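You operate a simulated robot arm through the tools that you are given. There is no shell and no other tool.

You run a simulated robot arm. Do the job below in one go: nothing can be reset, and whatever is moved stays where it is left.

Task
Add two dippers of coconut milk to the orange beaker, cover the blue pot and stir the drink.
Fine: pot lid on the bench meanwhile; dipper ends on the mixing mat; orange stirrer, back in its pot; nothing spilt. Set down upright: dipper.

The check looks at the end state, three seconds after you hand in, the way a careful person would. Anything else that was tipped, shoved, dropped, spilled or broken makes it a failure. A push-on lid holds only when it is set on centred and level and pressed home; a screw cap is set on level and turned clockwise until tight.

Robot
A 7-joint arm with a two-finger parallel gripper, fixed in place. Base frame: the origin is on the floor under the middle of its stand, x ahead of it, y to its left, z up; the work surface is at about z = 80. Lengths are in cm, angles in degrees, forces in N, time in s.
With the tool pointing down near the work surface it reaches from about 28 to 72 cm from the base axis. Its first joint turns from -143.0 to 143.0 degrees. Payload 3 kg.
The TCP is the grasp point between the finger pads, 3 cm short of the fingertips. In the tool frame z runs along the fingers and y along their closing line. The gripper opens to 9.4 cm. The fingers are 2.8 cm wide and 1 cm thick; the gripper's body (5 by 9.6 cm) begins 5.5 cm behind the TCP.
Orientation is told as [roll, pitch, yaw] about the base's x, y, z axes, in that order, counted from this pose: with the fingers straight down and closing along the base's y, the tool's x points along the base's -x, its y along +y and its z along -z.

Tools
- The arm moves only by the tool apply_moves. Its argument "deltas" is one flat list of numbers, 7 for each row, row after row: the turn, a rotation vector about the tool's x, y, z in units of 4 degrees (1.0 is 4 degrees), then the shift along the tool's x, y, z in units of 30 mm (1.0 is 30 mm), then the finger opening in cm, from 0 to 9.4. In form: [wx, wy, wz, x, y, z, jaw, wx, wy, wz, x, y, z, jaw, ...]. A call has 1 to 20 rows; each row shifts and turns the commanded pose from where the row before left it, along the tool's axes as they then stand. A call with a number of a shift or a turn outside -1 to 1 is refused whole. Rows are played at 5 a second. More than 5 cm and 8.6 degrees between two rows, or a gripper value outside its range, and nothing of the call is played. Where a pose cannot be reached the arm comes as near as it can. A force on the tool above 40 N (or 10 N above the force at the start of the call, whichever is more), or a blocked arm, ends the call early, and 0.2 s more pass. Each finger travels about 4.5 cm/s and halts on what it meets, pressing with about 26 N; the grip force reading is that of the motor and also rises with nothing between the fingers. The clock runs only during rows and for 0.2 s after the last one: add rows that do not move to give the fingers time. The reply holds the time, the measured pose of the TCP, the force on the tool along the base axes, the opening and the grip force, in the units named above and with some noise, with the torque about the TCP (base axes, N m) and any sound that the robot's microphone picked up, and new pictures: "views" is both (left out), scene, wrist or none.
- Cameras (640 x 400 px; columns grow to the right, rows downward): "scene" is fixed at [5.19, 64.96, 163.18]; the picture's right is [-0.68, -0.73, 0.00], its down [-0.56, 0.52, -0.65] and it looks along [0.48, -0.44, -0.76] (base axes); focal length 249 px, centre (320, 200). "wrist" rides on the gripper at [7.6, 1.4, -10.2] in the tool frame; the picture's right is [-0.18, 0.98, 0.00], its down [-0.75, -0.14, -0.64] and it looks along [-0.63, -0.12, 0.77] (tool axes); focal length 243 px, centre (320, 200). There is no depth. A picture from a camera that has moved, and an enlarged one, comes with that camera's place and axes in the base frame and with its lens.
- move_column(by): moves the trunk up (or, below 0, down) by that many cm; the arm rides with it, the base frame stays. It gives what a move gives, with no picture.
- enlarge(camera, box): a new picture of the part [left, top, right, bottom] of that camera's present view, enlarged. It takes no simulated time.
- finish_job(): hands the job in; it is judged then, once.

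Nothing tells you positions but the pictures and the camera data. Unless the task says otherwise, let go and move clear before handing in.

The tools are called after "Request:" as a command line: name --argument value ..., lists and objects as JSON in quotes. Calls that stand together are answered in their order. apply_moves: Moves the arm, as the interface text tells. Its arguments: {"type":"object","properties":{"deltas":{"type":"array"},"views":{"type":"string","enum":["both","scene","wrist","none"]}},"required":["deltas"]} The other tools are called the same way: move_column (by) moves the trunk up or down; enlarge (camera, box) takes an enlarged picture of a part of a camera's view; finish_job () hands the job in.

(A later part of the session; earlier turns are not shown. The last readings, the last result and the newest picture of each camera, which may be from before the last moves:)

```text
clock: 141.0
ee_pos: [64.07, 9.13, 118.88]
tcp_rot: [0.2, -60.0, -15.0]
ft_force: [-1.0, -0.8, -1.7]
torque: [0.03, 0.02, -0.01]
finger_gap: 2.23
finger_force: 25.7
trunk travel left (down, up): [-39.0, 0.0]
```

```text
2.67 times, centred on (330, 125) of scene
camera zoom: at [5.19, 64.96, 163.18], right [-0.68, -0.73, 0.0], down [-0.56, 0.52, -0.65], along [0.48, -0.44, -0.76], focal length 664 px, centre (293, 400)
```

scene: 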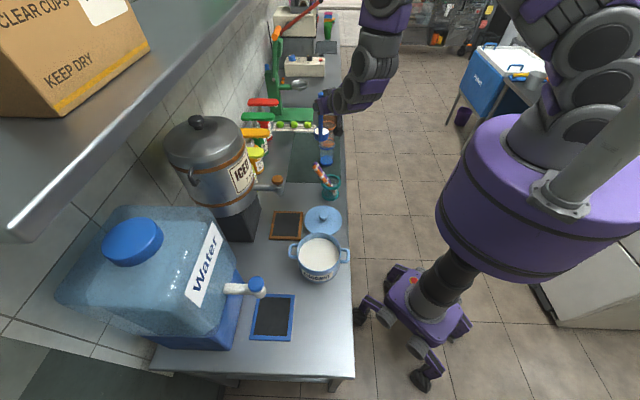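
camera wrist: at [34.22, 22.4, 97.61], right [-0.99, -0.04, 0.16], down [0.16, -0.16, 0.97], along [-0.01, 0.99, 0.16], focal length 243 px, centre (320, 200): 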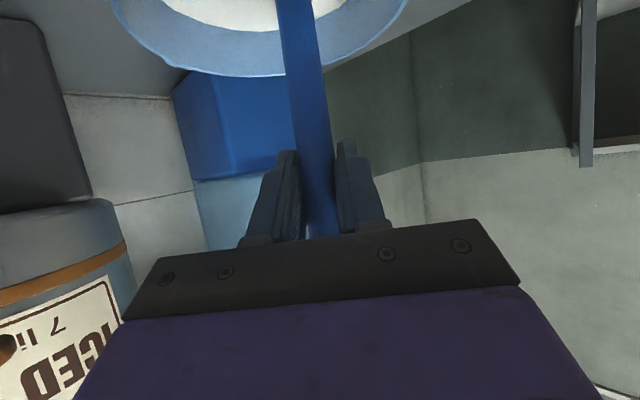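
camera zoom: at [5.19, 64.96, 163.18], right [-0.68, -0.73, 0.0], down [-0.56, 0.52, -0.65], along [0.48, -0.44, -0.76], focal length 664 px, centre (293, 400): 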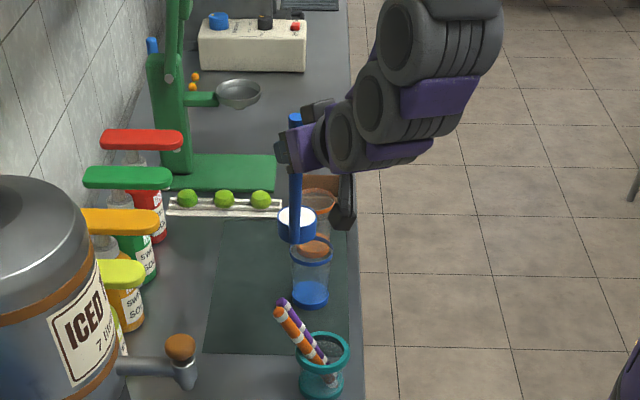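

The dipper is still full. I'll lower the trunk in two stages, raising the arm between, to reach the pour working height.

Request:
move_column --by -10

Request:
apply_moves --deltas '[0, 0, 0, -0.13, 0, -0.075, 0, 0, 0, 0, -0.26, 0, -0.15, 0, 0, 0, 0, -0.3, 0, -0.173, 0, 0, 0, 0, -0.3, 0, -0.173, 0, 0, 0, 0, -0.3, 0, -0.173, 0, 0, 0, 0, -0.3, 0, -0.173, 0, 0, 0, 0, -0.3, 0, -0.173, 0, 0, 0, 0, -0.3, 0, -0.173, 0, 0, 0, 0, -0.3, 0, -0.173, 0, 0, 0, 0, -0.26, 0, -0.15, 0, 0, 0, 0, -0.13, 0, -0.075, 0, 0, 0, 0, 0, 0, 0, 0]' --views "none"

Request:
move_column --by -11.5

```text
clock: 142.3
ee_pos: [64.05, 9.24, 108.9]
tcp_rot: [0.2, -60.0, -15.0]
ft_force: [0.0, -0.1, -1.5]
torque: [0.05, 0.06, 0.01]
finger_gap: 2.25
finger_force: 26.4
trunk travel left (down, up): [-29.0, 10.0]
```

```text
clock: 144.9
ee_pos: [63.94, 9.16, 118.87]
tcp_rot: [0.2, -60.0, -15.0]
ft_force: [0.9, 0.4, -1.0]
torque: [0.03, 0.07, -0.01]
finger_gap: 2.23
finger_force: 26.3
trunk travel left (down, up): [-29.0, 10.0]
```

```text
clock: 146.4
ee_pos: [64.0, 9.1, 107.35]
tcp_rot: [0.3, -59.9, -14.9]
ft_force: [0.1, 0.3, -1.6]
torque: [0.04, 0.0, 0.03]
finger_gap: 2.25
finger_force: 26.1
trunk travel left (down, up): [-17.5, 21.5]
```

Trunk set for pouring. I'll carry the full dipper around the blue beaker toward the orange one.

Request:
apply_moves --deltas '[0, 0, 0, -0.17, 0.02, 0.16, 0, 0, 0, 0, -0.341, 0.04, 0.321, 0, 0, 0, 0, -0.341, 0.04, 0.321, 0, 0, 0, 0, -0.341, 0.04, 0.321, 0, 0, 0, 0, -0.341, 0.04, 0.321, 0, 0, 0, 0, -0.341, 0.04, 0.321, 0, 0, 0, 0, -0.341, 0.04, 0.321, 0, 0, 0, 0, -0.341, 0.04, 0.321, 0, 0, 0, 0, -0.341, 0.04, 0.321, 0, 0, 0, 0, -0.18, -0.1, 0.31, 0, 0, 0, 0, -0.18, -0.18, 0.31, 0, 0, 0, 0, -0.18, -0.25, 0.31, 0, 0, 0, 0, -0.18, -0.25, 0.31, 0, 0, 0, 0, -0.09, -0.25, 0.18, 0, 0, 0, 0, 0, -0.1, 0, 0, 0, 0, 0, 0, 0, 0, 0]' --views "scene"

Request:
enlarge --camera "scene" --box '[270, 50, 390, 200]'

```text
clock: 149.8
ee_pos: [79.11, 2.7, 110.73]
tcp_rot: [0.2, -60.1, -14.9]
ft_force: [0.8, 0.3, -1.3]
torque: [0.05, 0.04, 0.02]
finger_gap: 2.23
finger_force: 25.8
trunk travel left (down, up): [-17.5, 21.5]
```

scene: 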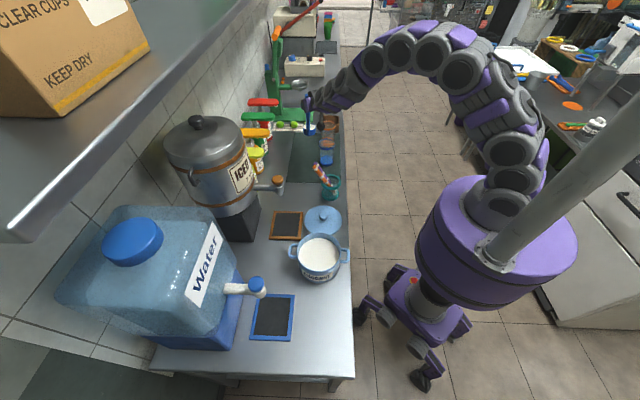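

```text
2.67 times, centred on (330, 125) of scene
camera zoom: at [5.19, 64.96, 163.18], right [-0.68, -0.73, 0.0], down [-0.56, 0.52, -0.65], along [0.48, -0.44, -0.76], focal length 664 px, centre (293, 400)
```

zoom: 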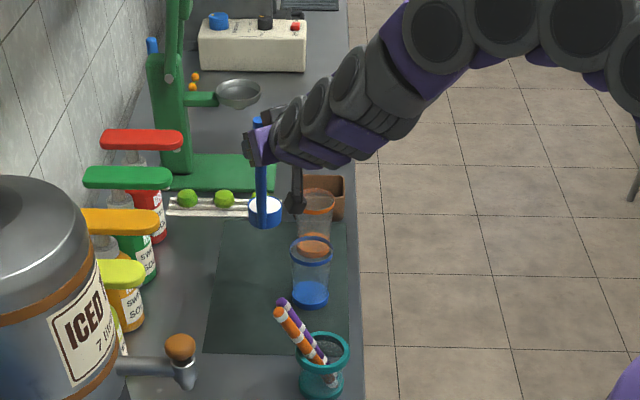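

I'll move to the pour-start pose over the orange beaker.

Request:
apply_moves --deltas '[0, 0, 0, -0.018, -0.2, 0.13, 0, 0, 0, 0, -0.036, -0.401, 0.263, 0, 0, 0, 0, -0.036, -0.401, 0.263, 0, 0, 0, 0, -0.036, -0.401, 0.263, 0, 0, 0, 0, -0.036, -0.401, 0.263, 0, 0, 0, 0, -0.036, -0.401, 0.263, 0, 0, 0, 0, -0.036, -0.401, 0.263, 0, 0, 0, 0, -0.036, -0.401, 0.263, 0, 0, 0, 0, -0.018, -0.2, 0.13, 0, 0, 0, 0, 0, 0, 0, 0]' --views "both"

Request:
enlarge --camera "scene" --box '[295, 70, 365, 150]'

```text
clock: 152.0
ee_pos: [82.44, -8.29, 108.17]
tcp_rot: [0.3, -59.9, -15.2]
ft_force: [-0.2, 0.0, -1.7]
torque: [0.03, 0.04, 0.0]
finger_gap: 2.23
finger_force: 25.4
trunk travel left (down, up): [-17.5, 21.5]
camera wrist: at [70.36, -3.57, 106.85], right [0.34, 0.93, 0.16], down [-0.21, -0.09, 0.97], along [0.92, -0.36, 0.16], focal length 243 px, centre (320, 200)
```

scene: 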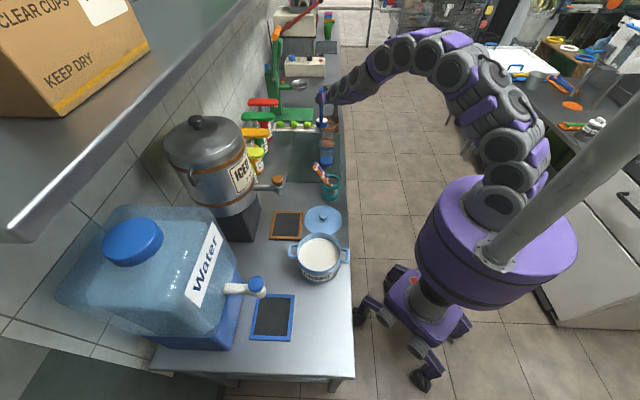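
wrist: 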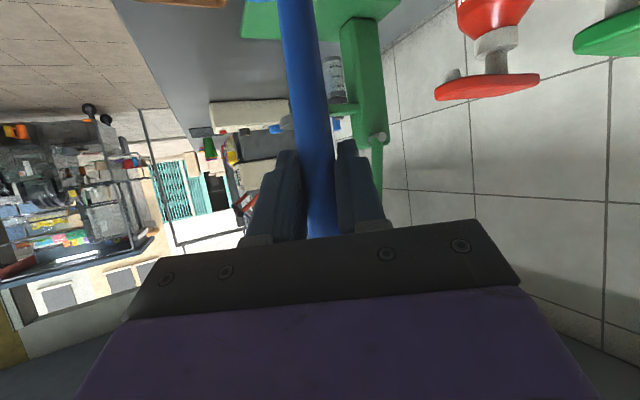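

```text
5.00 times, centred on (330, 110) of scene
camera zoom: at [5.19, 64.96, 163.18], right [-0.68, -0.73, 0.0], down [-0.56, 0.52, -0.65], along [0.48, -0.44, -0.76], focal length 1244 px, centre (270, 650)
```

zoom: 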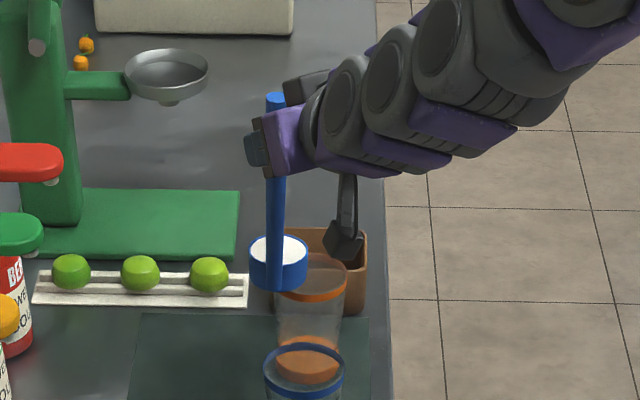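

The cup is where planned, with the lip over the beaker mouth. I'll begin pouring slowly, about 20° first, and look.

Request:
apply_moves --deltas '[-0.3125, 0, 0.5413, -0.0498, -0.1758, -0.0288, 0, -0.3125, 0, 0.5413, -0.0498, -0.1758, -0.0288, 0, -0.3125, 0, 0.5413, -0.0498, -0.1758, -0.0288, 0, -0.3125, 0, 0.5413, -0.0498, -0.1758, -0.0288, 0, -0.3125, 0, 0.5413, -0.0498, -0.1758, -0.0288, 0, -0.3125, 0, 0.5413, -0.0498, -0.1758, -0.0288, 0, -0.3125, 0, 0.5413, -0.0498, -0.1758, -0.0288, 0, -0.3125, 0, 0.5413, -0.0498, -0.1758, -0.0288, 0]' --views "scene"

Request:
enlarge --camera "scene" --box '[295, 70, 365, 150]'

```text
clock: 153.8
ee_pos: [81.33, -12.43, 109.18]
tcp_rot: [36.4, -54.3, -45.8]
ft_force: [-1.2, -0.4, -0.7]
torque: [-0.05, 0.07, -0.01]
finger_gap: 2.26
finger_force: 26.1
trunk travel left (down, up): [-17.5, 21.5]
```

scene: 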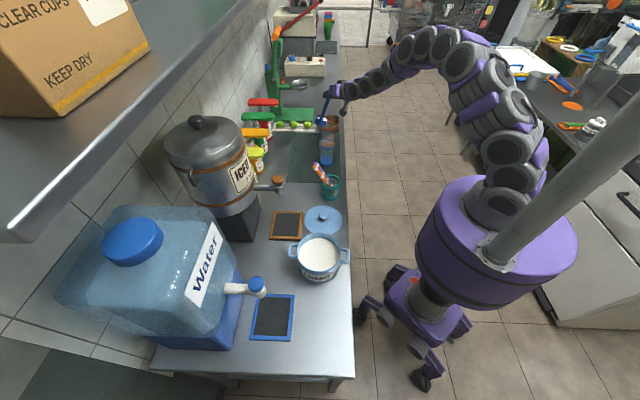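

```text
5.00 times, centred on (330, 110) of scene
camera zoom: at [5.19, 64.96, 163.18], right [-0.68, -0.73, 0.0], down [-0.56, 0.52, -0.65], along [0.48, -0.44, -0.76], focal length 1244 px, centre (270, 650)
```

zoom: 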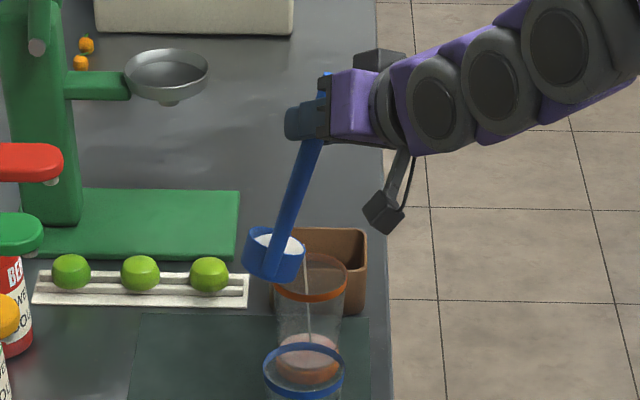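

A thin milk stream is falling inside the orange beaker. I'll continue the pour.

Request:
apply_moves --deltas '[-0.3125, 0, 0.5413, -0.0498, -0.1758, -0.0288, 0, -0.3125, 0, 0.5413, -0.0498, -0.1758, -0.0288, 0, -0.3125, 0, 0.5413, -0.0498, -0.1758, -0.0288, 0, -0.3125, 0, 0.5413, -0.0498, -0.1758, -0.0288, 0, -0.3125, 0, 0.5413, -0.0498, -0.1758, -0.0288, 0, -0.3125, 0, 0.5413, -0.0498, -0.1758, -0.0288, 0, -0.3125, 0, 0.5413, -0.0498, -0.1758, -0.0288, 0, -0.3125, 0, 0.5413, -0.0498, -0.1758, -0.0288, 0, -0.3125, 0, 0.5413, -0.0498, -0.1758, -0.0288, 0, -0.3125, 0, 0.5413, -0.0498, -0.1758, -0.0288, 0]' --views "scene"

Request:
enlarge --camera "scene" --box '[295, 70, 365, 150]'

```text
clock: 156.0
ee_pos: [79.75, -17.93, 107.82]
tcp_rot: [63.8, -37.5, -65.8]
ft_force: [-0.3, 0.3, -0.9]
torque: [-0.11, 0.02, 0.01]
finger_gap: 2.23
finger_force: 25.7
trunk travel left (down, up): [-17.5, 21.5]
```

scene: 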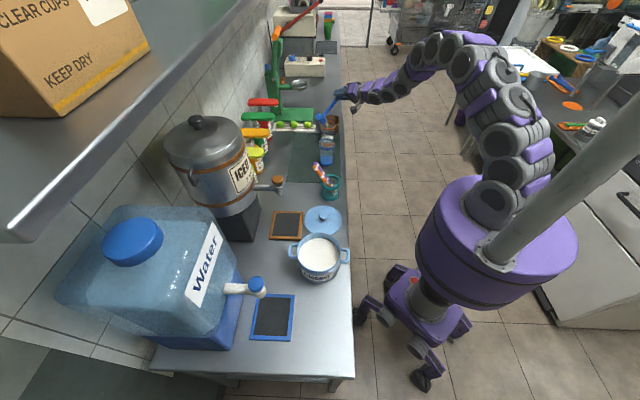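

```text
5.00 times, centred on (330, 110) of scene
camera zoom: at [5.19, 64.96, 163.18], right [-0.68, -0.73, 0.0], down [-0.56, 0.52, -0.65], along [0.48, -0.44, -0.76], focal length 1244 px, centre (270, 650)
```

zoom: 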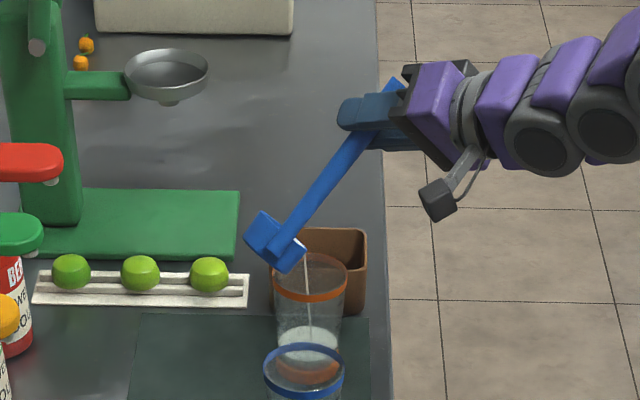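

Milk is collecting in the beaker with nothing outside it. I'll keep tilting.

Request:
apply_moves --deltas '[-0.3125, 0, 0.5413, -0.0498, -0.1758, -0.0288, 0, -0.3125, 0, 0.5413, -0.0498, -0.1758, -0.0288, 0, -0.3125, 0, 0.5413, -0.0498, -0.1758, -0.0288, 0, -0.3125, 0, 0.5413, -0.0498, -0.1758, -0.0288, 0, -0.3125, 0, 0.5413, -0.0498, -0.1758, -0.0288, 0, -0.3125, 0, 0.5413, -0.0498, -0.1758, -0.0288, 0, -0.3125, 0, 0.5413, -0.0498, -0.1758, -0.0288, 0, -0.3125, 0, 0.5413, -0.0498, -0.1758, -0.0288, 0, -0.3125, 0, 0.5413, -0.0498, -0.1758, -0.0288, 0, -0.3125, 0, 0.5413, -0.0498, -0.1758, -0.0288, 0, -0.3125, 0, 0.5413, -0.0498, -0.1758, -0.0288, 0, -0.3125, 0, 0.5413, -0.0498, -0.1758, -0.0288, 0, -0.3125, 0, 0.5413, -0.0498, -0.1758, -0.0288, 0, -0.3125, 0, 0.5413, -0.0498, -0.1758, -0.0288, 0]' --views "scene"

Request:
enlarge --camera "scene" --box '[295, 70, 365, 150]'

```text
clock: 159.0
ee_pos: [78.32, -23.16, 102.4]
tcp_rot: [85.1, -8.3, -74.5]
ft_force: [-0.5, 0.3, -1.2]
torque: [-0.1, 0.04, -0.02]
finger_gap: 2.22
finger_force: 25.8
trunk travel left (down, up): [-17.5, 21.5]
```

scene: 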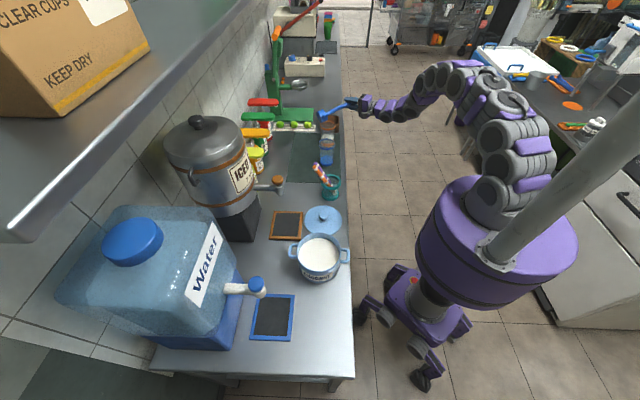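

```text
5.00 times, centred on (330, 110) of scene
camera zoom: at [5.19, 64.96, 163.18], right [-0.68, -0.73, 0.0], down [-0.56, 0.52, -0.65], along [0.48, -0.44, -0.76], focal length 1244 px, centre (270, 650)
```

zoom: 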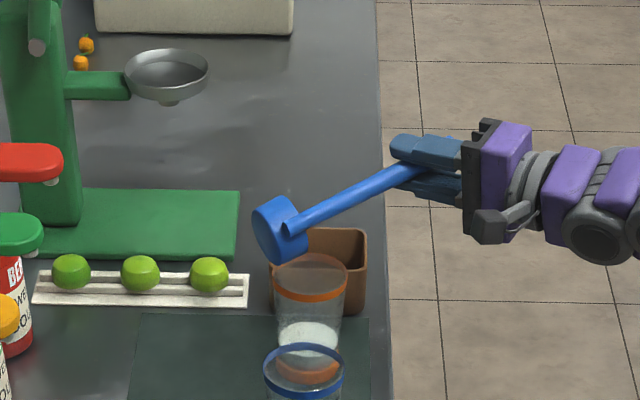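

At about 80° the stream has thinned. I'll tilt to about 108° and hold to drain.

Request:
apply_moves --deltas '[-0.3125, 0, 0.5413, -0.0498, -0.1758, -0.0288, 0, -0.3125, 0, 0.5413, -0.0498, -0.1758, -0.0288, 0, -0.3125, 0, 0.5413, -0.0498, -0.1758, -0.0288, 0, -0.3125, 0, 0.5413, -0.0498, -0.1758, -0.0288, 0, -0.3125, 0, 0.5413, -0.0498, -0.1758, -0.0288, 0, -0.3125, 0, 0.5413, -0.0498, -0.1758, -0.0288, 0, -0.3125, 0, 0.5413, -0.0498, -0.1758, -0.0288, 0, -0.3125, 0, 0.5413, -0.0498, -0.1758, -0.0288, 0, -0.3125, 0, 0.5413, -0.0498, -0.1758, -0.0288, 0, -0.3125, 0, 0.5413, -0.0498, -0.1758, -0.0288, 0, -0.3125, 0, 0.5413, -0.0498, -0.1758, -0.0288, 0, 0, 0, 0, 0, 0, 0, 0, 0, 0, 0, 0, 0, 0, 0, 0, 0, 0, 0, 0, 0, 0, 0, 0, 0, 0, 0, 0, 0, 0, 0, 0, 0, 0, 0, 0]' --views "both"

Request:
enlarge --camera "scene" --box '[295, 70, 365, 150]'

Request:
enlarge --camera "wrist" --box '[0, 0, 300, 220]'

```text
clock: 162.4
ee_pos: [77.83, -24.71, 96.71]
tcp_rot: [99.1, 15.5, -73.6]
ft_force: [0.1, 0.5, -0.1]
torque: [-0.13, 0.03, 0.01]
finger_gap: 2.21
finger_force: 26.3
trunk travel left (down, up): [-17.5, 21.5]
camera wrist: at [65.78, -20.57, 98.52], right [-0.03, -0.46, 0.89], down [-0.4, -0.81, -0.43], along [0.92, -0.37, -0.16], focal length 243 px, centre (320, 200)
```

scene: 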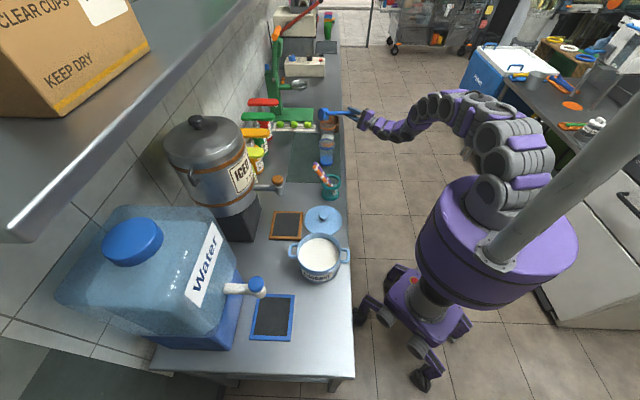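
wrist: 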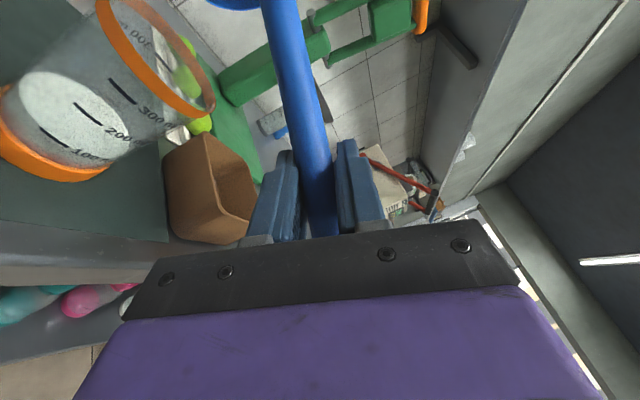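

```text
5.00 times, centred on (330, 110) of scene
camera zoom: at [5.19, 64.96, 163.18], right [-0.68, -0.73, 0.0], down [-0.56, 0.52, -0.65], along [0.48, -0.44, -0.76], focal length 1244 px, centre (270, 650)
```

zoom: 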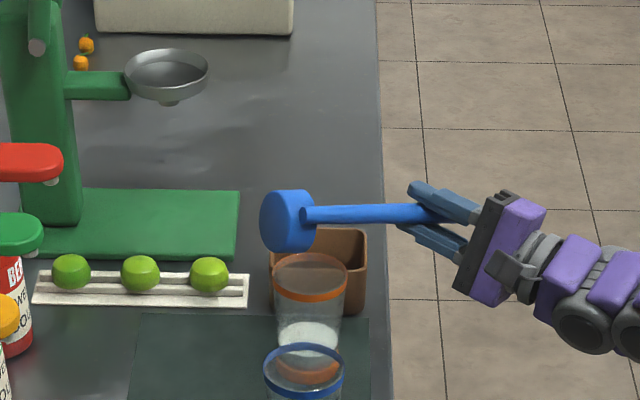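

```text
1.82 times, centred on (150, 110) of wrist
camera zoom: at [65.78, -20.57, 98.52], right [-0.03, -0.46, 0.89], down [-0.4, -0.81, -0.43], along [0.92, -0.37, -0.16], focal length 441 px, centre (629, 364)
```

zoom: 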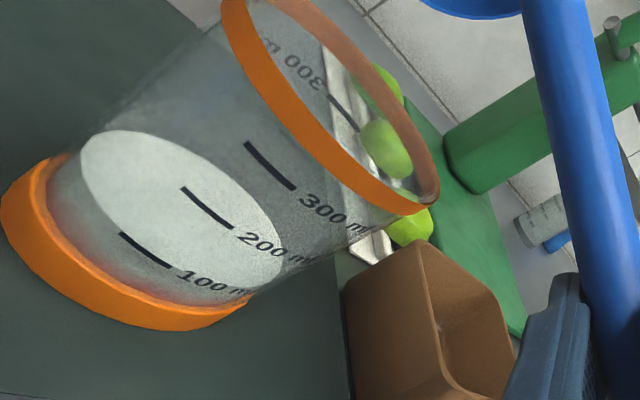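

One dipper is in, the level is below the 100 mark's far edge, and nothing is on the mat. I'll rotate the dipper back upright.

Request:
apply_moves --deltas '[0.5, 0, -0.866, 0.0935, 0.2757, 0.054, 0, 0.5, 0, -0.866, 0.0935, 0.2757, 0.054, 0, 0.5, 0, -0.866, 0.0935, 0.2757, 0.054, 0, 0.5, 0, -0.866, 0.0935, 0.2757, 0.054, 0, 0.5, 0, -0.866, 0.0935, 0.2757, 0.054, 0, 0.5, 0, -0.866, 0.0935, 0.2757, 0.054, 0, 0.5, 0, -0.866, 0.0935, 0.2757, 0.054, 0, 0.5, 0, -0.866, 0.0935, 0.2757, 0.054, 0, 0.5, 0, -0.866, 0.0935, 0.2757, 0.054, 0, 0.5, 0, -0.866, 0.0935, 0.2757, 0.054, 0, 0.5, 0, -0.866, 0.0935, 0.2757, 0.054, 0, 0.5, 0, -0.866, 0.0935, 0.2757, 0.054, 0, 0.5, 0, -0.866, 0.0935, 0.2757, 0.054, 0, 0.5, 0, -0.866, 0.0935, 0.2757, 0.054, 0, 0.5, 0, -0.866, 0.0935, 0.2757, 0.054, 0, 0.5, 0, -0.866, 0.0935, 0.2757, 0.054, 0, 0.5, 0, -0.866, 0.0935, 0.2757, 0.054, 0, 0.5, 0, -0.866, 0.0935, 0.2757, 0.054, 0]' --views "none"

Request:
apply_moves --deltas '[0.5, 0, -0.866, 0.0935, 0.2757, 0.054, 0, 0.5, 0, -0.866, 0.0935, 0.2757, 0.054, 0, 0.5, 0, -0.866, 0.0935, 0.2757, 0.054, 0, 0.5, 0, -0.866, 0.0935, 0.2757, 0.054, 0, 0.5, 0, -0.866, 0.0935, 0.2757, 0.054, 0, 0.5, 0, -0.866, 0.0935, 0.2757, 0.054, 0, 0.5, 0, -0.866, 0.0935, 0.2757, 0.054, 0, 0.5, 0, -0.866, 0.0935, 0.2757, 0.054, 0, 0.4375, 0, -0.7578, 0.0815, 0.2413, 0.0468, 0, 0, 0, 0, 0, 0, 0, 0]' --views "scene"

Request:
enlarge --camera "scene" --box '[270, 60, 380, 180]'

```text
clock: 166.2
ee_pos: [80.11, -15.83, 108.51]
tcp_rot: [55.2, -44.6, -60.1]
ft_force: [0.3, -0.6, -0.7]
torque: [-0.07, 0.06, 0.02]
finger_gap: 2.21
finger_force: 25.5
trunk travel left (down, up): [-17.5, 21.5]
```

```text
clock: 168.4
ee_pos: [82.35, -8.29, 108.37]
tcp_rot: [0.6, -59.9, -15.5]
ft_force: [0.3, 0.5, -0.5]
torque: [0.03, 0.02, -0.04]
finger_gap: 2.23
finger_force: 26.6
trunk travel left (down, up): [-17.5, 21.5]
```

scene: 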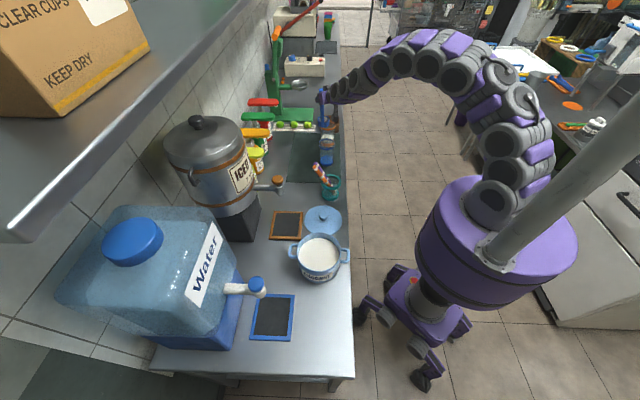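

```text
3.33 times, centred on (325, 120) of scene
camera zoom: at [5.19, 64.96, 163.18], right [-0.68, -0.73, 0.0], down [-0.56, 0.52, -0.65], along [0.48, -0.44, -0.76], focal length 830 px, centre (303, 467)
```

zoom: 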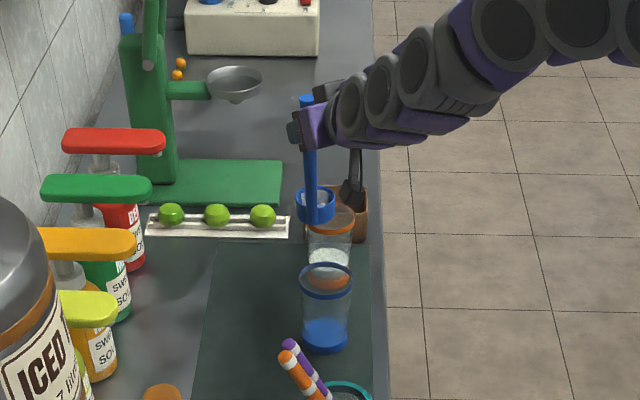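

Back upright and clear. I'll return to the pot along the same path for the second dipper.

Request:
apply_moves --deltas '[0, 0, 0, 0.072, 0.802, -0.526, 0, 0, 0, 0, 0.072, 0.802, -0.526, 0, 0, 0, 0, 0.072, 0.802, -0.526, 0, 0, 0, 0, 0.072, 0.802, -0.526, 0, 0, 0, 0, 0.33, 0.48, -0.575, 0, 0, 0, 0, 0.33, 0.48, -0.575, 0, 0, 0, 0, 0.6, -0.04, -0.598, 0, 0, 0, 0, 0.6, -0.04, -0.598, 0, 0, 0, 0, 0.6, -0.04, -0.598, 0, 0, 0, 0, 0.6, -0.04, -0.598, 0, 0, 0, 0, 0.6, -0.04, -0.598, 0, 0, 0, 0, 0, 0, 0, 0]' --views "none"

Request:
move_column --by 11.5

Request:
apply_moves --deltas '[0, 0, 0, 0.722, 0, 0.417, 0, 0, 0, 0, 0.722, 0, 0.417, 0, 0, 0, 0, 0.722, 0, 0.417, 0, 0, 0, 0, 0.722, 0, 0.417, 0, 0, 0, 0, 0, 0, 0, 0]' --views "none"

Request:
move_column --by 10

```text
clock: 171.0
ee_pos: [63.58, 9.02, 107.58]
tcp_rot: [0.8, -60.0, -15.5]
ft_force: [-0.7, 0.1, -0.7]
torque: [-0.02, 0.02, 0.03]
finger_gap: 2.21
finger_force: 25.8
trunk travel left (down, up): [-17.5, 21.5]
```

```text
clock: 172.4
ee_pos: [63.7, 9.05, 119.23]
tcp_rot: [0.7, -59.9, -15.6]
ft_force: [-0.7, -0.1, -1.4]
torque: [0.02, 0.0, -0.01]
finger_gap: 2.22
finger_force: 25.9
trunk travel left (down, up): [-29.0, 10.0]
```

```text
clock: 173.6
ee_pos: [63.75, 9.13, 109.11]
tcp_rot: [0.8, -59.9, -15.6]
ft_force: [0.1, -0.7, -1.8]
torque: [0.03, 0.03, -0.01]
finger_gap: 2.2
finger_force: 26.2
trunk travel left (down, up): [-29.0, 10.0]
```

```text
clock: 175.0
ee_pos: [63.74, 9.12, 119.09]
tcp_rot: [0.8, -59.9, -15.5]
ft_force: [-0.9, -1.1, -0.9]
torque: [0.03, 0.03, 0.02]
finger_gap: 2.25
finger_force: 26.6
trunk travel left (down, up): [-39.0, 0.0]
```

I'll level the small roll, yaw and go on to the pot.

Request:
apply_moves --deltas '[0.18, 0, 0, 0, 0, 0, 0, -0.866, 0, -0.5, 0, 0, 0, 0, -0.866, 0, -0.5, 0, 0, 0, 0, -0.866, 0, -0.5, 0, 0, 0, 0, -0.866, 0, -0.5, 0, 0, 0, 0, -0.866, 0, -0.5, 0, 0, 0, 0, -0.866, 0, -0.5, 0, 0, 0, 0, -0.866, 0, -0.5, 0, 0, 0, 0, -0.866, 0, -0.5, 0, 0, 0, 0, -0.866, 0, -0.5, 0, 0, 0, 0, -0.476, 0, -0.275, 0, 0, 0, 0, 0, 0, 0, 0.123, 0.867, -0.213, 0, 0, 0, 0, 0.123, 0.867, -0.213, 0, 0, 0, 0, 0.123, 0.867, -0.213, 0, 0, 0, 0, 0.123, 0.867, -0.213, 0, 0, 0, 0, 0.123, 0.867, -0.213, 0, 0, 0, 0, 0.123, 0.867, -0.213, 0, 0, 0, 0, 0, 0, 0, 0]' --views "none"

Request:
apply_moves --deltas '[-0.866, 0, -0.5, 0, 0, 0, 0, -0.866, 0, -0.5, 0, 0, 0, 0, -0.866, 0, -0.5, 0, 0, 0, 0, -0.866, 0, -0.5, 0, 0, 0, 0, -0.866, 0, -0.5, 0, 0, 0, 0, -0.866, 0, -0.5, 0, 0, 0, 0, -0.866, 0, -0.5, 0, 0, 0, 0, -0.866, 0, -0.5, 0, 0, 0, 0, -0.866, 0, -0.5, 0, 0, 0, 0, -0.866, 0, -0.5, 0, 0, 0, 0, -0.866, 0, -0.5, 0, 0, 0, 0, -0.39, 0, -0.225, 0, 0, 0, 0, 0, 0, 0, -0.004, 0.884, 0.514, 0, 0, 0, 0, -0.004, 0.884, 0.514, 0, 0, 0, 0, -0.004, 0.884, 0.514, 0, 0, 0, 0, -0.004, 0.884, 0.514, 0, 0, 0, 0, -0.004, 0.884, 0.514, 0, 0, 0, 0, 0, 0, 0, 0]' --views "none"

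Request:
apply_moves --deltas '[-0.866, 0, -0.5, 0, 0, 0, 0, -0.866, 0, -0.5, 0, 0, 0, 0, -0.866, 0, -0.5, 0, 0, 0, 0, -0.866, 0, -0.5, 0, 0, 0, 0, -0.866, 0, -0.5, 0, 0, 0, 0, -0.866, 0, -0.5, 0, 0, 0, 0, -0.866, 0, -0.5, 0, 0, 0, 0, -0.26, 0, -0.15, 0, 0, 0, 0, 0, 0, 0, 0, 0, 0, 0]' --views "scene"

```text
clock: 178.8
ee_pos: [53.6, 21.77, 119.05]
tcp_rot: [0.3, -59.9, 22.5]
ft_force: [0.3, 0.0, -0.7]
torque: [-0.01, 0.04, -0.02]
finger_gap: 2.22
finger_force: 26.0
trunk travel left (down, up): [-39.0, 0.0]
```

```text
clock: 182.6
ee_pos: [43.79, 32.8, 115.5]
tcp_rot: [0.1, -60.0, 68.3]
ft_force: [0.5, 0.8, -0.7]
torque: [-0.06, -0.02, 0.02]
finger_gap: 2.23
finger_force: 26.2
trunk travel left (down, up): [-39.0, 0.0]
```

```text
clock: 184.6
ee_pos: [43.64, 32.82, 115.28]
tcp_rot: [0.3, -60.0, 97.5]
ft_force: [0.5, 0.4, -0.9]
torque: [-0.04, 0.03, -0.03]
finger_gap: 2.22
finger_force: 25.8
trunk travel left (down, up): [-39.0, 0.0]
```

scene: 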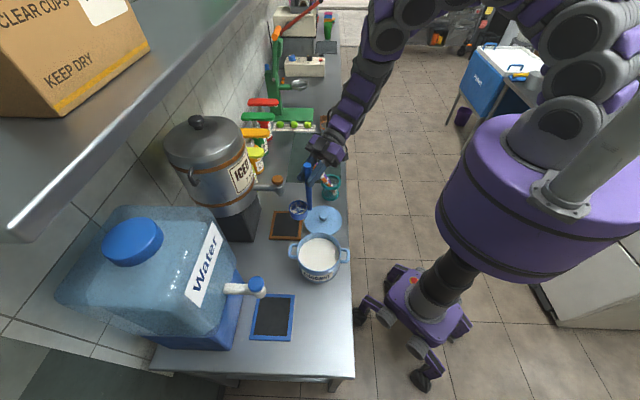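

I'll move over the pot and check before lowering.

Request:
apply_moves --deltas '[0, 0, 0, 0.25, 0.776, 0.485, 0, 0, 0, 0, 0.25, 0.776, 0.485, 0, 0, 0, 0, 0.25, 0.776, 0.485, 0, 0, 0, 0, 0.25, 0.776, 0.485, 0, 0, 0, 0, 0, 0, 0, 0]' --views "scene"

Request:
enlarge --camera "scene" --box '[260, 170, 380, 290]'

```text
clock: 185.8
ee_pos: [34.17, 35.19, 110.0]
tcp_rot: [0.2, -60.0, 97.4]
ft_force: [0.7, 0.4, -0.8]
torque: [-0.04, 0.01, -0.03]
finger_gap: 2.25
finger_force: 25.4
trunk travel left (down, up): [-39.0, 0.0]
```

scene: 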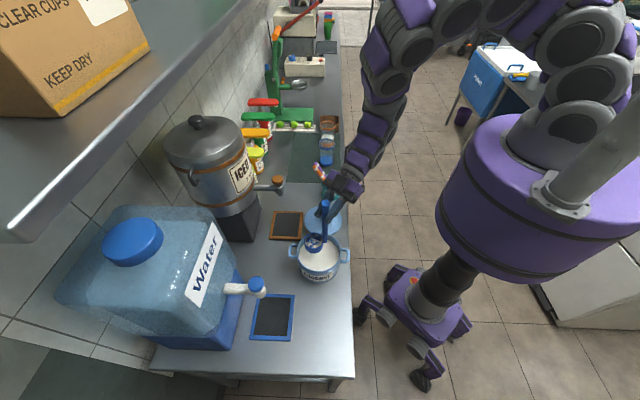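

```text
3.33 times, centred on (320, 230) of scene
camera zoom: at [5.19, 64.96, 163.18], right [-0.68, -0.73, 0.0], down [-0.56, 0.52, -0.65], along [0.48, -0.44, -0.76], focal length 830 px, centre (320, 100)
```

zoom: 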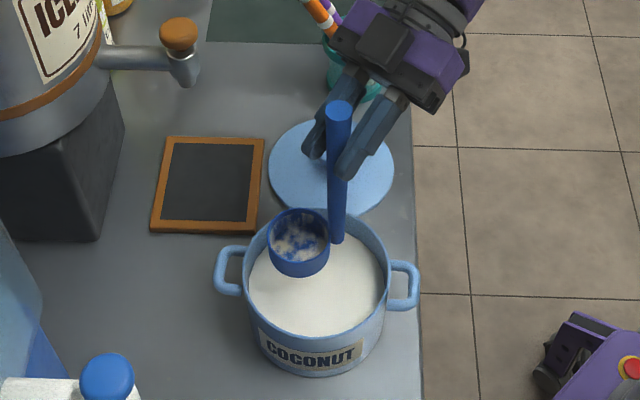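

Positioned well. I'll lower slowly for the second scoop.

Request:
apply_moves --deltas '[0, 0, 0, 0.35, 0, 0.2, 0, 0, 0, 0, 0.3, 0, 0.173, 0, 0, 0, 0, 0.26, 0, 0.15, 0, 0, 0, 0, 0.26, 0, 0.15, 0, 0, 0, 0, 0.24, 0, 0.139, 0, 0, 0, 0, 0.24, 0, 0.139, 0, 0, 0, 0, 0.24, 0, 0.139, 0, 0, 0, 0, 0.24, 0, 0.139, 0, 0, 0, 0, 0.24, 0, 0.139, 0, 0, 0, 0, 0.24, 0, 0.139, 0, 0, 0, 0, 0.24, 0, 0.139, 0, 0, 0, 0, 0.24, 0, 0.139, 0, 0, 0, 0, 0.2, 0, 0.115, 0, 0, 0, 0, 0, 0, 0, 0, 0, 0, 0, 0, 0, 0, 0]' --views "scene"

Request:
enlarge --camera "scene" --box '[260, 170, 380, 290]'

```text
clock: 189.0
ee_pos: [33.92, 35.11, 98.3]
tcp_rot: [0.1, -60.0, 97.4]
ft_force: [0.3, -0.4, -1.8]
torque: [-0.01, 0.02, -0.01]
finger_gap: 2.25
finger_force: 25.8
trunk travel left (down, up): [-39.0, 0.0]
```

scene: 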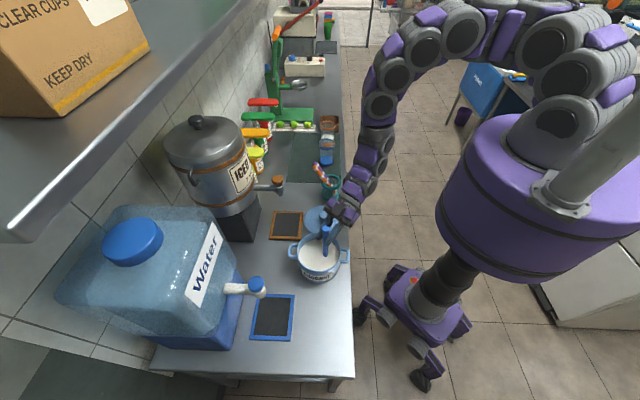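

```text
3.33 times, centred on (320, 230) of scene
camera zoom: at [5.19, 64.96, 163.18], right [-0.68, -0.73, 0.0], down [-0.56, 0.52, -0.65], along [0.48, -0.44, -0.76], focal length 830 px, centre (320, 100)
```

zoom: 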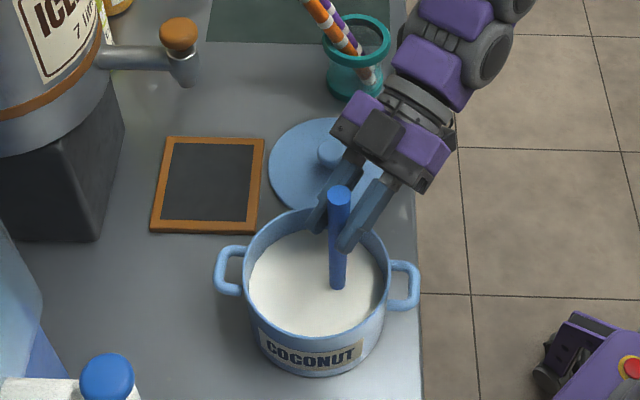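

Fully submerged again. I'll lift slowly.

Request:
apply_moves --deltas '[0, 0, 0, -0.1, 0, -0.058, 0, 0, 0, 0, -0.17, 0, -0.098, 0, 0, 0, 0, -0.22, 0, -0.127, 0, 0, 0, 0, -0.22, 0, -0.127, 0, 0, 0, 0, -0.22, 0, -0.127, 0, 0, 0, 0, -0.22, 0, -0.127, 0, 0, 0, 0, -0.22, 0, -0.127, 0, 0, 0, 0, -0.22, 0, -0.127, 0, 0, 0, 0, -0.22, 0, -0.127, 0, 0, 0, 0, -0.22, 0, -0.127, 0, 0, 0, 0, -0.22, 0, -0.127, 0, 0, 0, 0, -0.22, 0, -0.127, 0, 0, 0, 0, -0.22, 0, -0.127, 0, 0, 0, 0, -0.22, 0, -0.127, 0, 0, 0, 0, -0.22, 0, -0.127, 0, 0, 0, 0, -0.22, 0, -0.127, 0, 0, 0, 0, -0.1, 0, -0.058, 0, 0, 0, 0, 0, 0, 0, 0]' --views "scene"

Request:
enlarge --camera "scene" --box '[260, 170, 380, 290]'

```text
clock: 192.8
ee_pos: [34.19, 35.18, 110.49]
tcp_rot: [0.1, -60.0, 97.6]
ft_force: [0.0, -0.5, -1.3]
torque: [-0.02, 0.03, -0.01]
finger_gap: 2.25
finger_force: 26.3
trunk travel left (down, up): [-39.0, 0.0]
```

scene: 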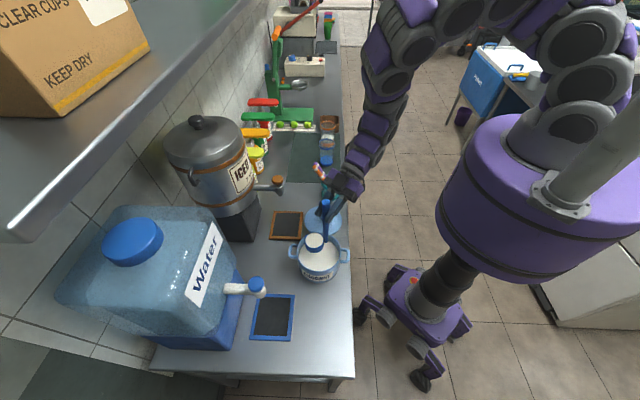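

```text
3.33 times, centred on (320, 230) of scene
camera zoom: at [5.19, 64.96, 163.18], right [-0.68, -0.73, 0.0], down [-0.56, 0.52, -0.65], along [0.48, -0.44, -0.76], focal length 830 px, centre (320, 100)
```

zoom: 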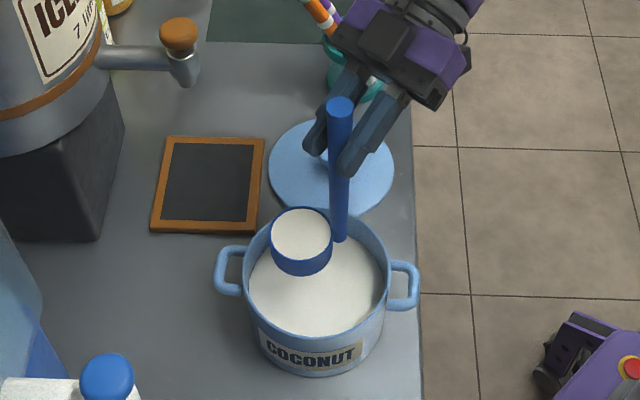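

The second dipper is full. I'll repeat the gentle transit.

Request:
apply_moves --deltas '[0, 0, 0, -0.12, 0, -0.07, 0, 0, 0, 0, -0.242, 0, -0.14, 0, 0, 0, 0, -0.242, 0, -0.14, 0, 0, 0, 0, -0.242, 0, -0.14, 0, 0, 0, 0, -0.242, 0, -0.14, 0, 0, 0, 0, -0.242, 0, -0.14, 0, 0, 0, 0, -0.12, 0, -0.07, 0, 0, 0, 0, 0.036, -0.2, -0.06, 0, 0, 0, 0, 0.0725, -0.405, -0.125, 0, 0, 0, 0, 0.0725, -0.405, -0.125, 0, 0, 0, 0, 0.0725, -0.405, -0.125, 0, 0, 0, 0, 0.0725, -0.405, -0.125, 0, 0, 0, 0, 0.0725, -0.405, -0.125, 0, 0, 0, 0, 0.0725, -0.405, -0.125, 0, 0, 0, 0, 0.0725, -0.405, -0.125, 0, 0, 0, 0, 0.036, -0.2, -0.06, 0, 0, 0, 0, 0, 0, 0, 0]' --views "none"

Request:
apply_moves --deltas '[0.4, 0, 0.23, 0, 0, 0, 0, 0.7, 0, 0.4, 0, 0, 0, 0, 0.7, 0, 0.4, 0, 0, 0, 0, 0.7, 0, 0.4, 0, 0, 0, 0, 0.7, 0, 0.4, 0, 0, 0, 0, 0.7, 0, 0.4, 0, 0, 0, 0, 0.7, 0, 0.4, 0, 0, 0, 0, 0.7, 0, 0.4, 0, 0, 0, 0, 0.7, 0, 0.4, 0, 0, 0, 0, 0.4, 0, 0.23, 0, 0, 0, 0, 0, 0, 0, 0, 0, 0, 0]' --views "none"

Request:
apply_moves --deltas '[0, 0, 0, 0.001, -0.22, -0.13, 0, 0, 0, 0, 0.002, -0.442, -0.257, 0, 0, 0, 0, 0.002, -0.442, -0.257, 0, 0, 0, 0, 0.002, -0.442, -0.257, 0, 0, 0, 0, 0.002, -0.442, -0.257, 0, 0, 0, 0, 0.002, -0.442, -0.257, 0, 0, 0, 0, 0.002, -0.442, -0.257, 0, 0, 0, 0, 0.002, -0.442, -0.257, 0, 0, 0, 0, 0.002, -0.442, -0.257, 0, 0, 0, 0, 0.002, -0.442, -0.257, 0, 0, 0, 0, 0.001, -0.22, -0.13, 0, 0, 0, 0, 0, 0, 0, 0]' --views "scene"

```text
clock: 196.4
ee_pos: [44.21, 33.02, 115.29]
tcp_rot: [0.1, -60.0, 97.4]
ft_force: [0.5, -0.8, -2.2]
torque: [-0.03, 0.06, 0.02]
finger_gap: 2.26
finger_force: 26.1
trunk travel left (down, up): [-39.0, 0.0]
```

```text
clock: 198.8
ee_pos: [44.23, 32.97, 115.31]
tcp_rot: [-0.2, -60.0, 68.2]
ft_force: [1.0, -0.2, -1.0]
torque: [-0.04, 0.03, 0.01]
finger_gap: 2.26
finger_force: 26.4
trunk travel left (down, up): [-39.0, 0.0]
```

```text
clock: 201.4
ee_pos: [54.02, 21.7, 119.26]
tcp_rot: [-0.1, -60.0, 68.2]
ft_force: [0.3, -0.3, -2.1]
torque: [-0.01, 0.04, -0.02]
finger_gap: 2.23
finger_force: 26.0
trunk travel left (down, up): [-39.0, 0.0]
```

scene: 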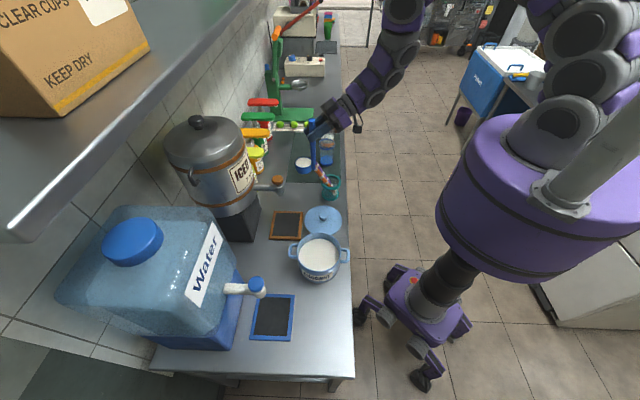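

Everything tracks the first run. I'll continue the yaw and the shift toward (64, 9).

Request:
apply_moves --deltas '[0.4, 0, 0.23, 0, 0, 0, 0, 0.758, 0, 0.4375, 0, 0, 0, 0, 0.758, 0, 0.4375, 0, 0, 0, 0, 0.758, 0, 0.4375, 0, 0, 0, 0, 0.758, 0, 0.4375, 0, 0, 0, 0, 0.758, 0, 0.4375, 0, 0, 0, 0, 0.758, 0, 0.4375, 0, 0, 0, 0, 0.758, 0, 0.4375, 0, 0, 0, 0, 0.758, 0, 0.4375, 0, 0, 0, 0, 0.758, 0, 0.4375, 0, 0, 0, 0, 0.758, 0, 0.4375, 0, 0, 0, 0, 0.758, 0, 0.4375, 0, 0, 0, 0, 0.758, 0, 0.4375, 0, 0, 0, 0, 0.4, 0, 0.23, 0, 0, 0, 0, 0, 0, 0, 0, 0, 0, 0]' --views "none"

Request:
apply_moves --deltas '[0, 0, 0, -0.034, -0.236, 0.058, 0, 0, 0, 0, -0.067, -0.473, 0.116, 0, 0, 0, 0, -0.067, -0.473, 0.116, 0, 0, 0, 0, -0.067, -0.473, 0.116, 0, 0, 0, 0, -0.067, -0.473, 0.116, 0, 0, 0, 0, -0.067, -0.473, 0.116, 0, 0, 0, 0, -0.067, -0.473, 0.116, 0, 0, 0, 0, -0.067, -0.473, 0.116, 0, 0, 0, 0, -0.067, -0.473, 0.116, 0, 0, 0, 0, -0.067, -0.473, 0.116, 0, 0, 0, 0, -0.067, -0.473, 0.116, 0, 0, 0, 0, -0.034, -0.236, 0.058, 0, 0, 0, 0, 0, 0, 0, 0]' --views "none"

Request:
apply_moves --deltas '[0.4, 0, 0.231, 0, 0, 0, 0, 0.736, 0, 0.425, 0, 0, 0, 0, 0.736, 0, 0.425, 0, 0, 0, 0, 0.736, 0, 0.425, 0, 0, 0, 0, 0.736, 0, 0.425, 0, 0, 0, 0, 0.736, 0, 0.425, 0, 0, 0, 0, 0.736, 0, 0.425, 0, 0, 0, 0, 0.736, 0, 0.425, 0, 0, 0, 0, 0.736, 0, 0.425, 0, 0, 0, 0, 0.736, 0, 0.425, 0, 0, 0, 0, 0.736, 0, 0.425, 0, 0, 0, 0, 0.4, 0, 0.231, 0, 0, 0, 0, 0, 0, 0, 0, 0, 0, 0]' --views "scene"

Request:
enlarge --camera "scene" --box '[270, 50, 390, 200]'

```text
clock: 204.6
ee_pos: [53.91, 21.87, 119.12]
tcp_rot: [0.0, -60.1, 22.4]
ft_force: [-0.6, -0.1, -0.5]
torque: [0.0, 0.03, 0.02]
finger_gap: 2.23
finger_force: 25.8
trunk travel left (down, up): [-39.0, 0.0]
```

```text
clock: 207.4
ee_pos: [63.94, 8.94, 119.2]
tcp_rot: [-0.1, -60.1, 22.4]
ft_force: [0.4, 0.5, -1.5]
torque: [-0.01, 0.0, -0.02]
finger_gap: 2.23
finger_force: 25.9
trunk travel left (down, up): [-39.0, 0.0]
```

```text
clock: 210.2
ee_pos: [64.09, 8.99, 119.05]
tcp_rot: [0.0, -60.0, -15.2]
ft_force: [0.2, 0.5, -2.1]
torque: [0.04, 0.04, -0.01]
finger_gap: 2.27
finger_force: 26.6
trunk travel left (down, up): [-39.0, 0.0]
```

scene: 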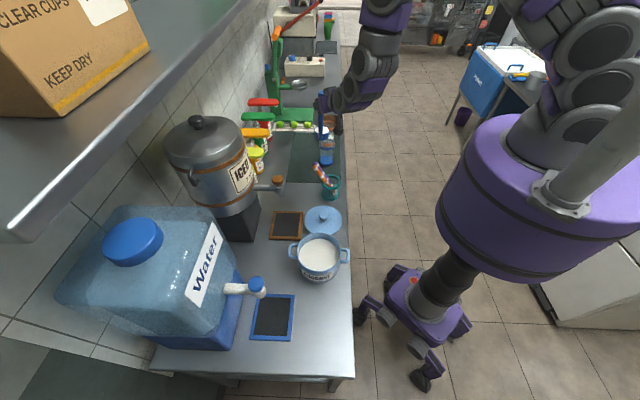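

```text
2.67 times, centred on (330, 125) of scene
camera zoom: at [5.19, 64.96, 163.18], right [-0.68, -0.73, 0.0], down [-0.56, 0.52, -0.65], along [0.48, -0.44, -0.76], focal length 664 px, centre (293, 400)
```

zoom: 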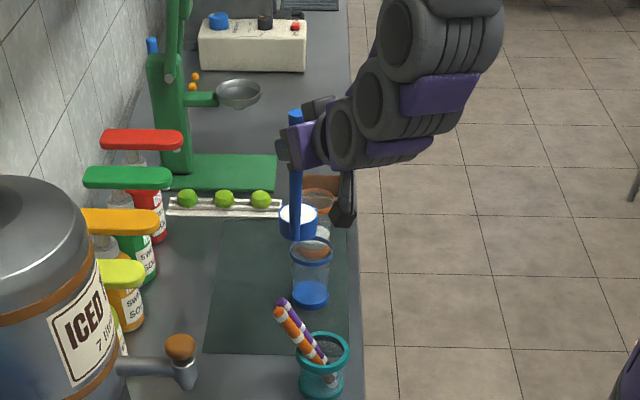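

Same state as in the first run. I'll repeat the trunk staging and approach.

Request:
move_column --by -10

Request:
apply_moves --deltas '[0, 0, 0, -0.13, 0, -0.075, 0, 0, 0, 0, -0.26, 0, -0.15, 0, 0, 0, 0, -0.3, 0, -0.173, 0, 0, 0, 0, -0.3, 0, -0.173, 0, 0, 0, 0, -0.3, 0, -0.173, 0, 0, 0, 0, -0.3, 0, -0.173, 0, 0, 0, 0, -0.3, 0, -0.173, 0, 0, 0, 0, -0.3, 0, -0.173, 0, 0, 0, 0, -0.3, 0, -0.173, 0, 0, 0, 0, -0.26, 0, -0.15, 0, 0, 0, 0, -0.13, 0, -0.075, 0, 0, 0, 0, 0, 0, 0, 0]' --views "none"

Request:
move_column --by -11.5

Request:
apply_moves --deltas '[0, 0, 0, -0.17, 0.02, 0.16, 0, 0, 0, 0, -0.341, 0.04, 0.321, 0, 0, 0, 0, -0.341, 0.04, 0.321, 0, 0, 0, 0, -0.341, 0.04, 0.321, 0, 0, 0, 0, -0.341, 0.04, 0.321, 0, 0, 0, 0, -0.341, 0.04, 0.321, 0, 0, 0, 0, -0.341, 0.04, 0.321, 0, 0, 0, 0, -0.341, 0.04, 0.321, 0, 0, 0, 0, -0.341, 0.04, 0.321, 0, 0, 0, 0, -0.18, -0.1, 0.31, 0, 0, 0, 0, -0.18, -0.18, 0.31, 0, 0, 0, 0, -0.18, -0.25, 0.31, 0, 0, 0, 0, -0.18, -0.25, 0.31, 0, 0, 0, 0, -0.09, -0.25, 0.18, 0, 0, 0, 0, 0, -0.1, 0, 0, 0, 0, 0, 0, 0, 0, 0]' --views "scene"

```text
clock: 211.5
ee_pos: [64.05, 8.87, 109.11]
tcp_rot: [0.1, -60.1, -15.4]
ft_force: [0.6, 0.4, -1.0]
torque: [0.06, 0.01, -0.03]
finger_gap: 2.26
finger_force: 25.9
trunk travel left (down, up): [-29.0, 10.0]
```

```text
clock: 214.1
ee_pos: [64.12, 8.89, 119.19]
tcp_rot: [0.0, -59.9, -15.4]
ft_force: [-0.3, 0.1, -1.5]
torque: [0.04, 0.04, 0.01]
finger_gap: 2.21
finger_force: 26.1
trunk travel left (down, up): [-29.0, 10.0]
```

```text
clock: 215.6
ee_pos: [63.99, 8.86, 107.57]
tcp_rot: [0.0, -60.1, -15.3]
ft_force: [0.7, 1.0, -1.8]
torque: [0.02, 0.05, 0.0]
finger_gap: 2.24
finger_force: 26.0
trunk travel left (down, up): [-17.5, 21.5]
```

```text
clock: 218.9
ee_pos: [79.32, 2.21, 111.09]
tcp_rot: [-0.1, -60.0, -15.2]
ft_force: [1.1, -0.3, -1.7]
torque: [0.0, 0.03, -0.02]
finger_gap: 2.25
finger_force: 26.0
trunk travel left (down, up): [-17.5, 21.5]
```

scene: 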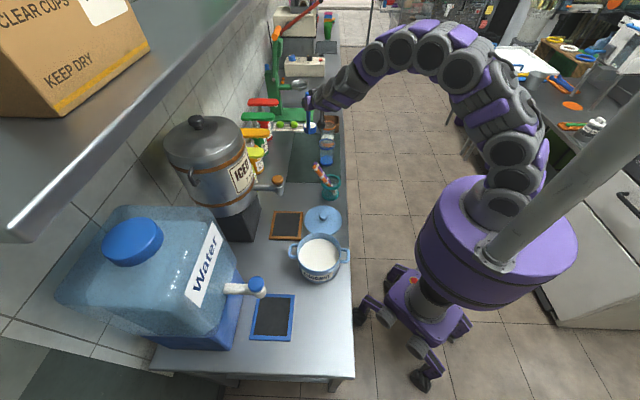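

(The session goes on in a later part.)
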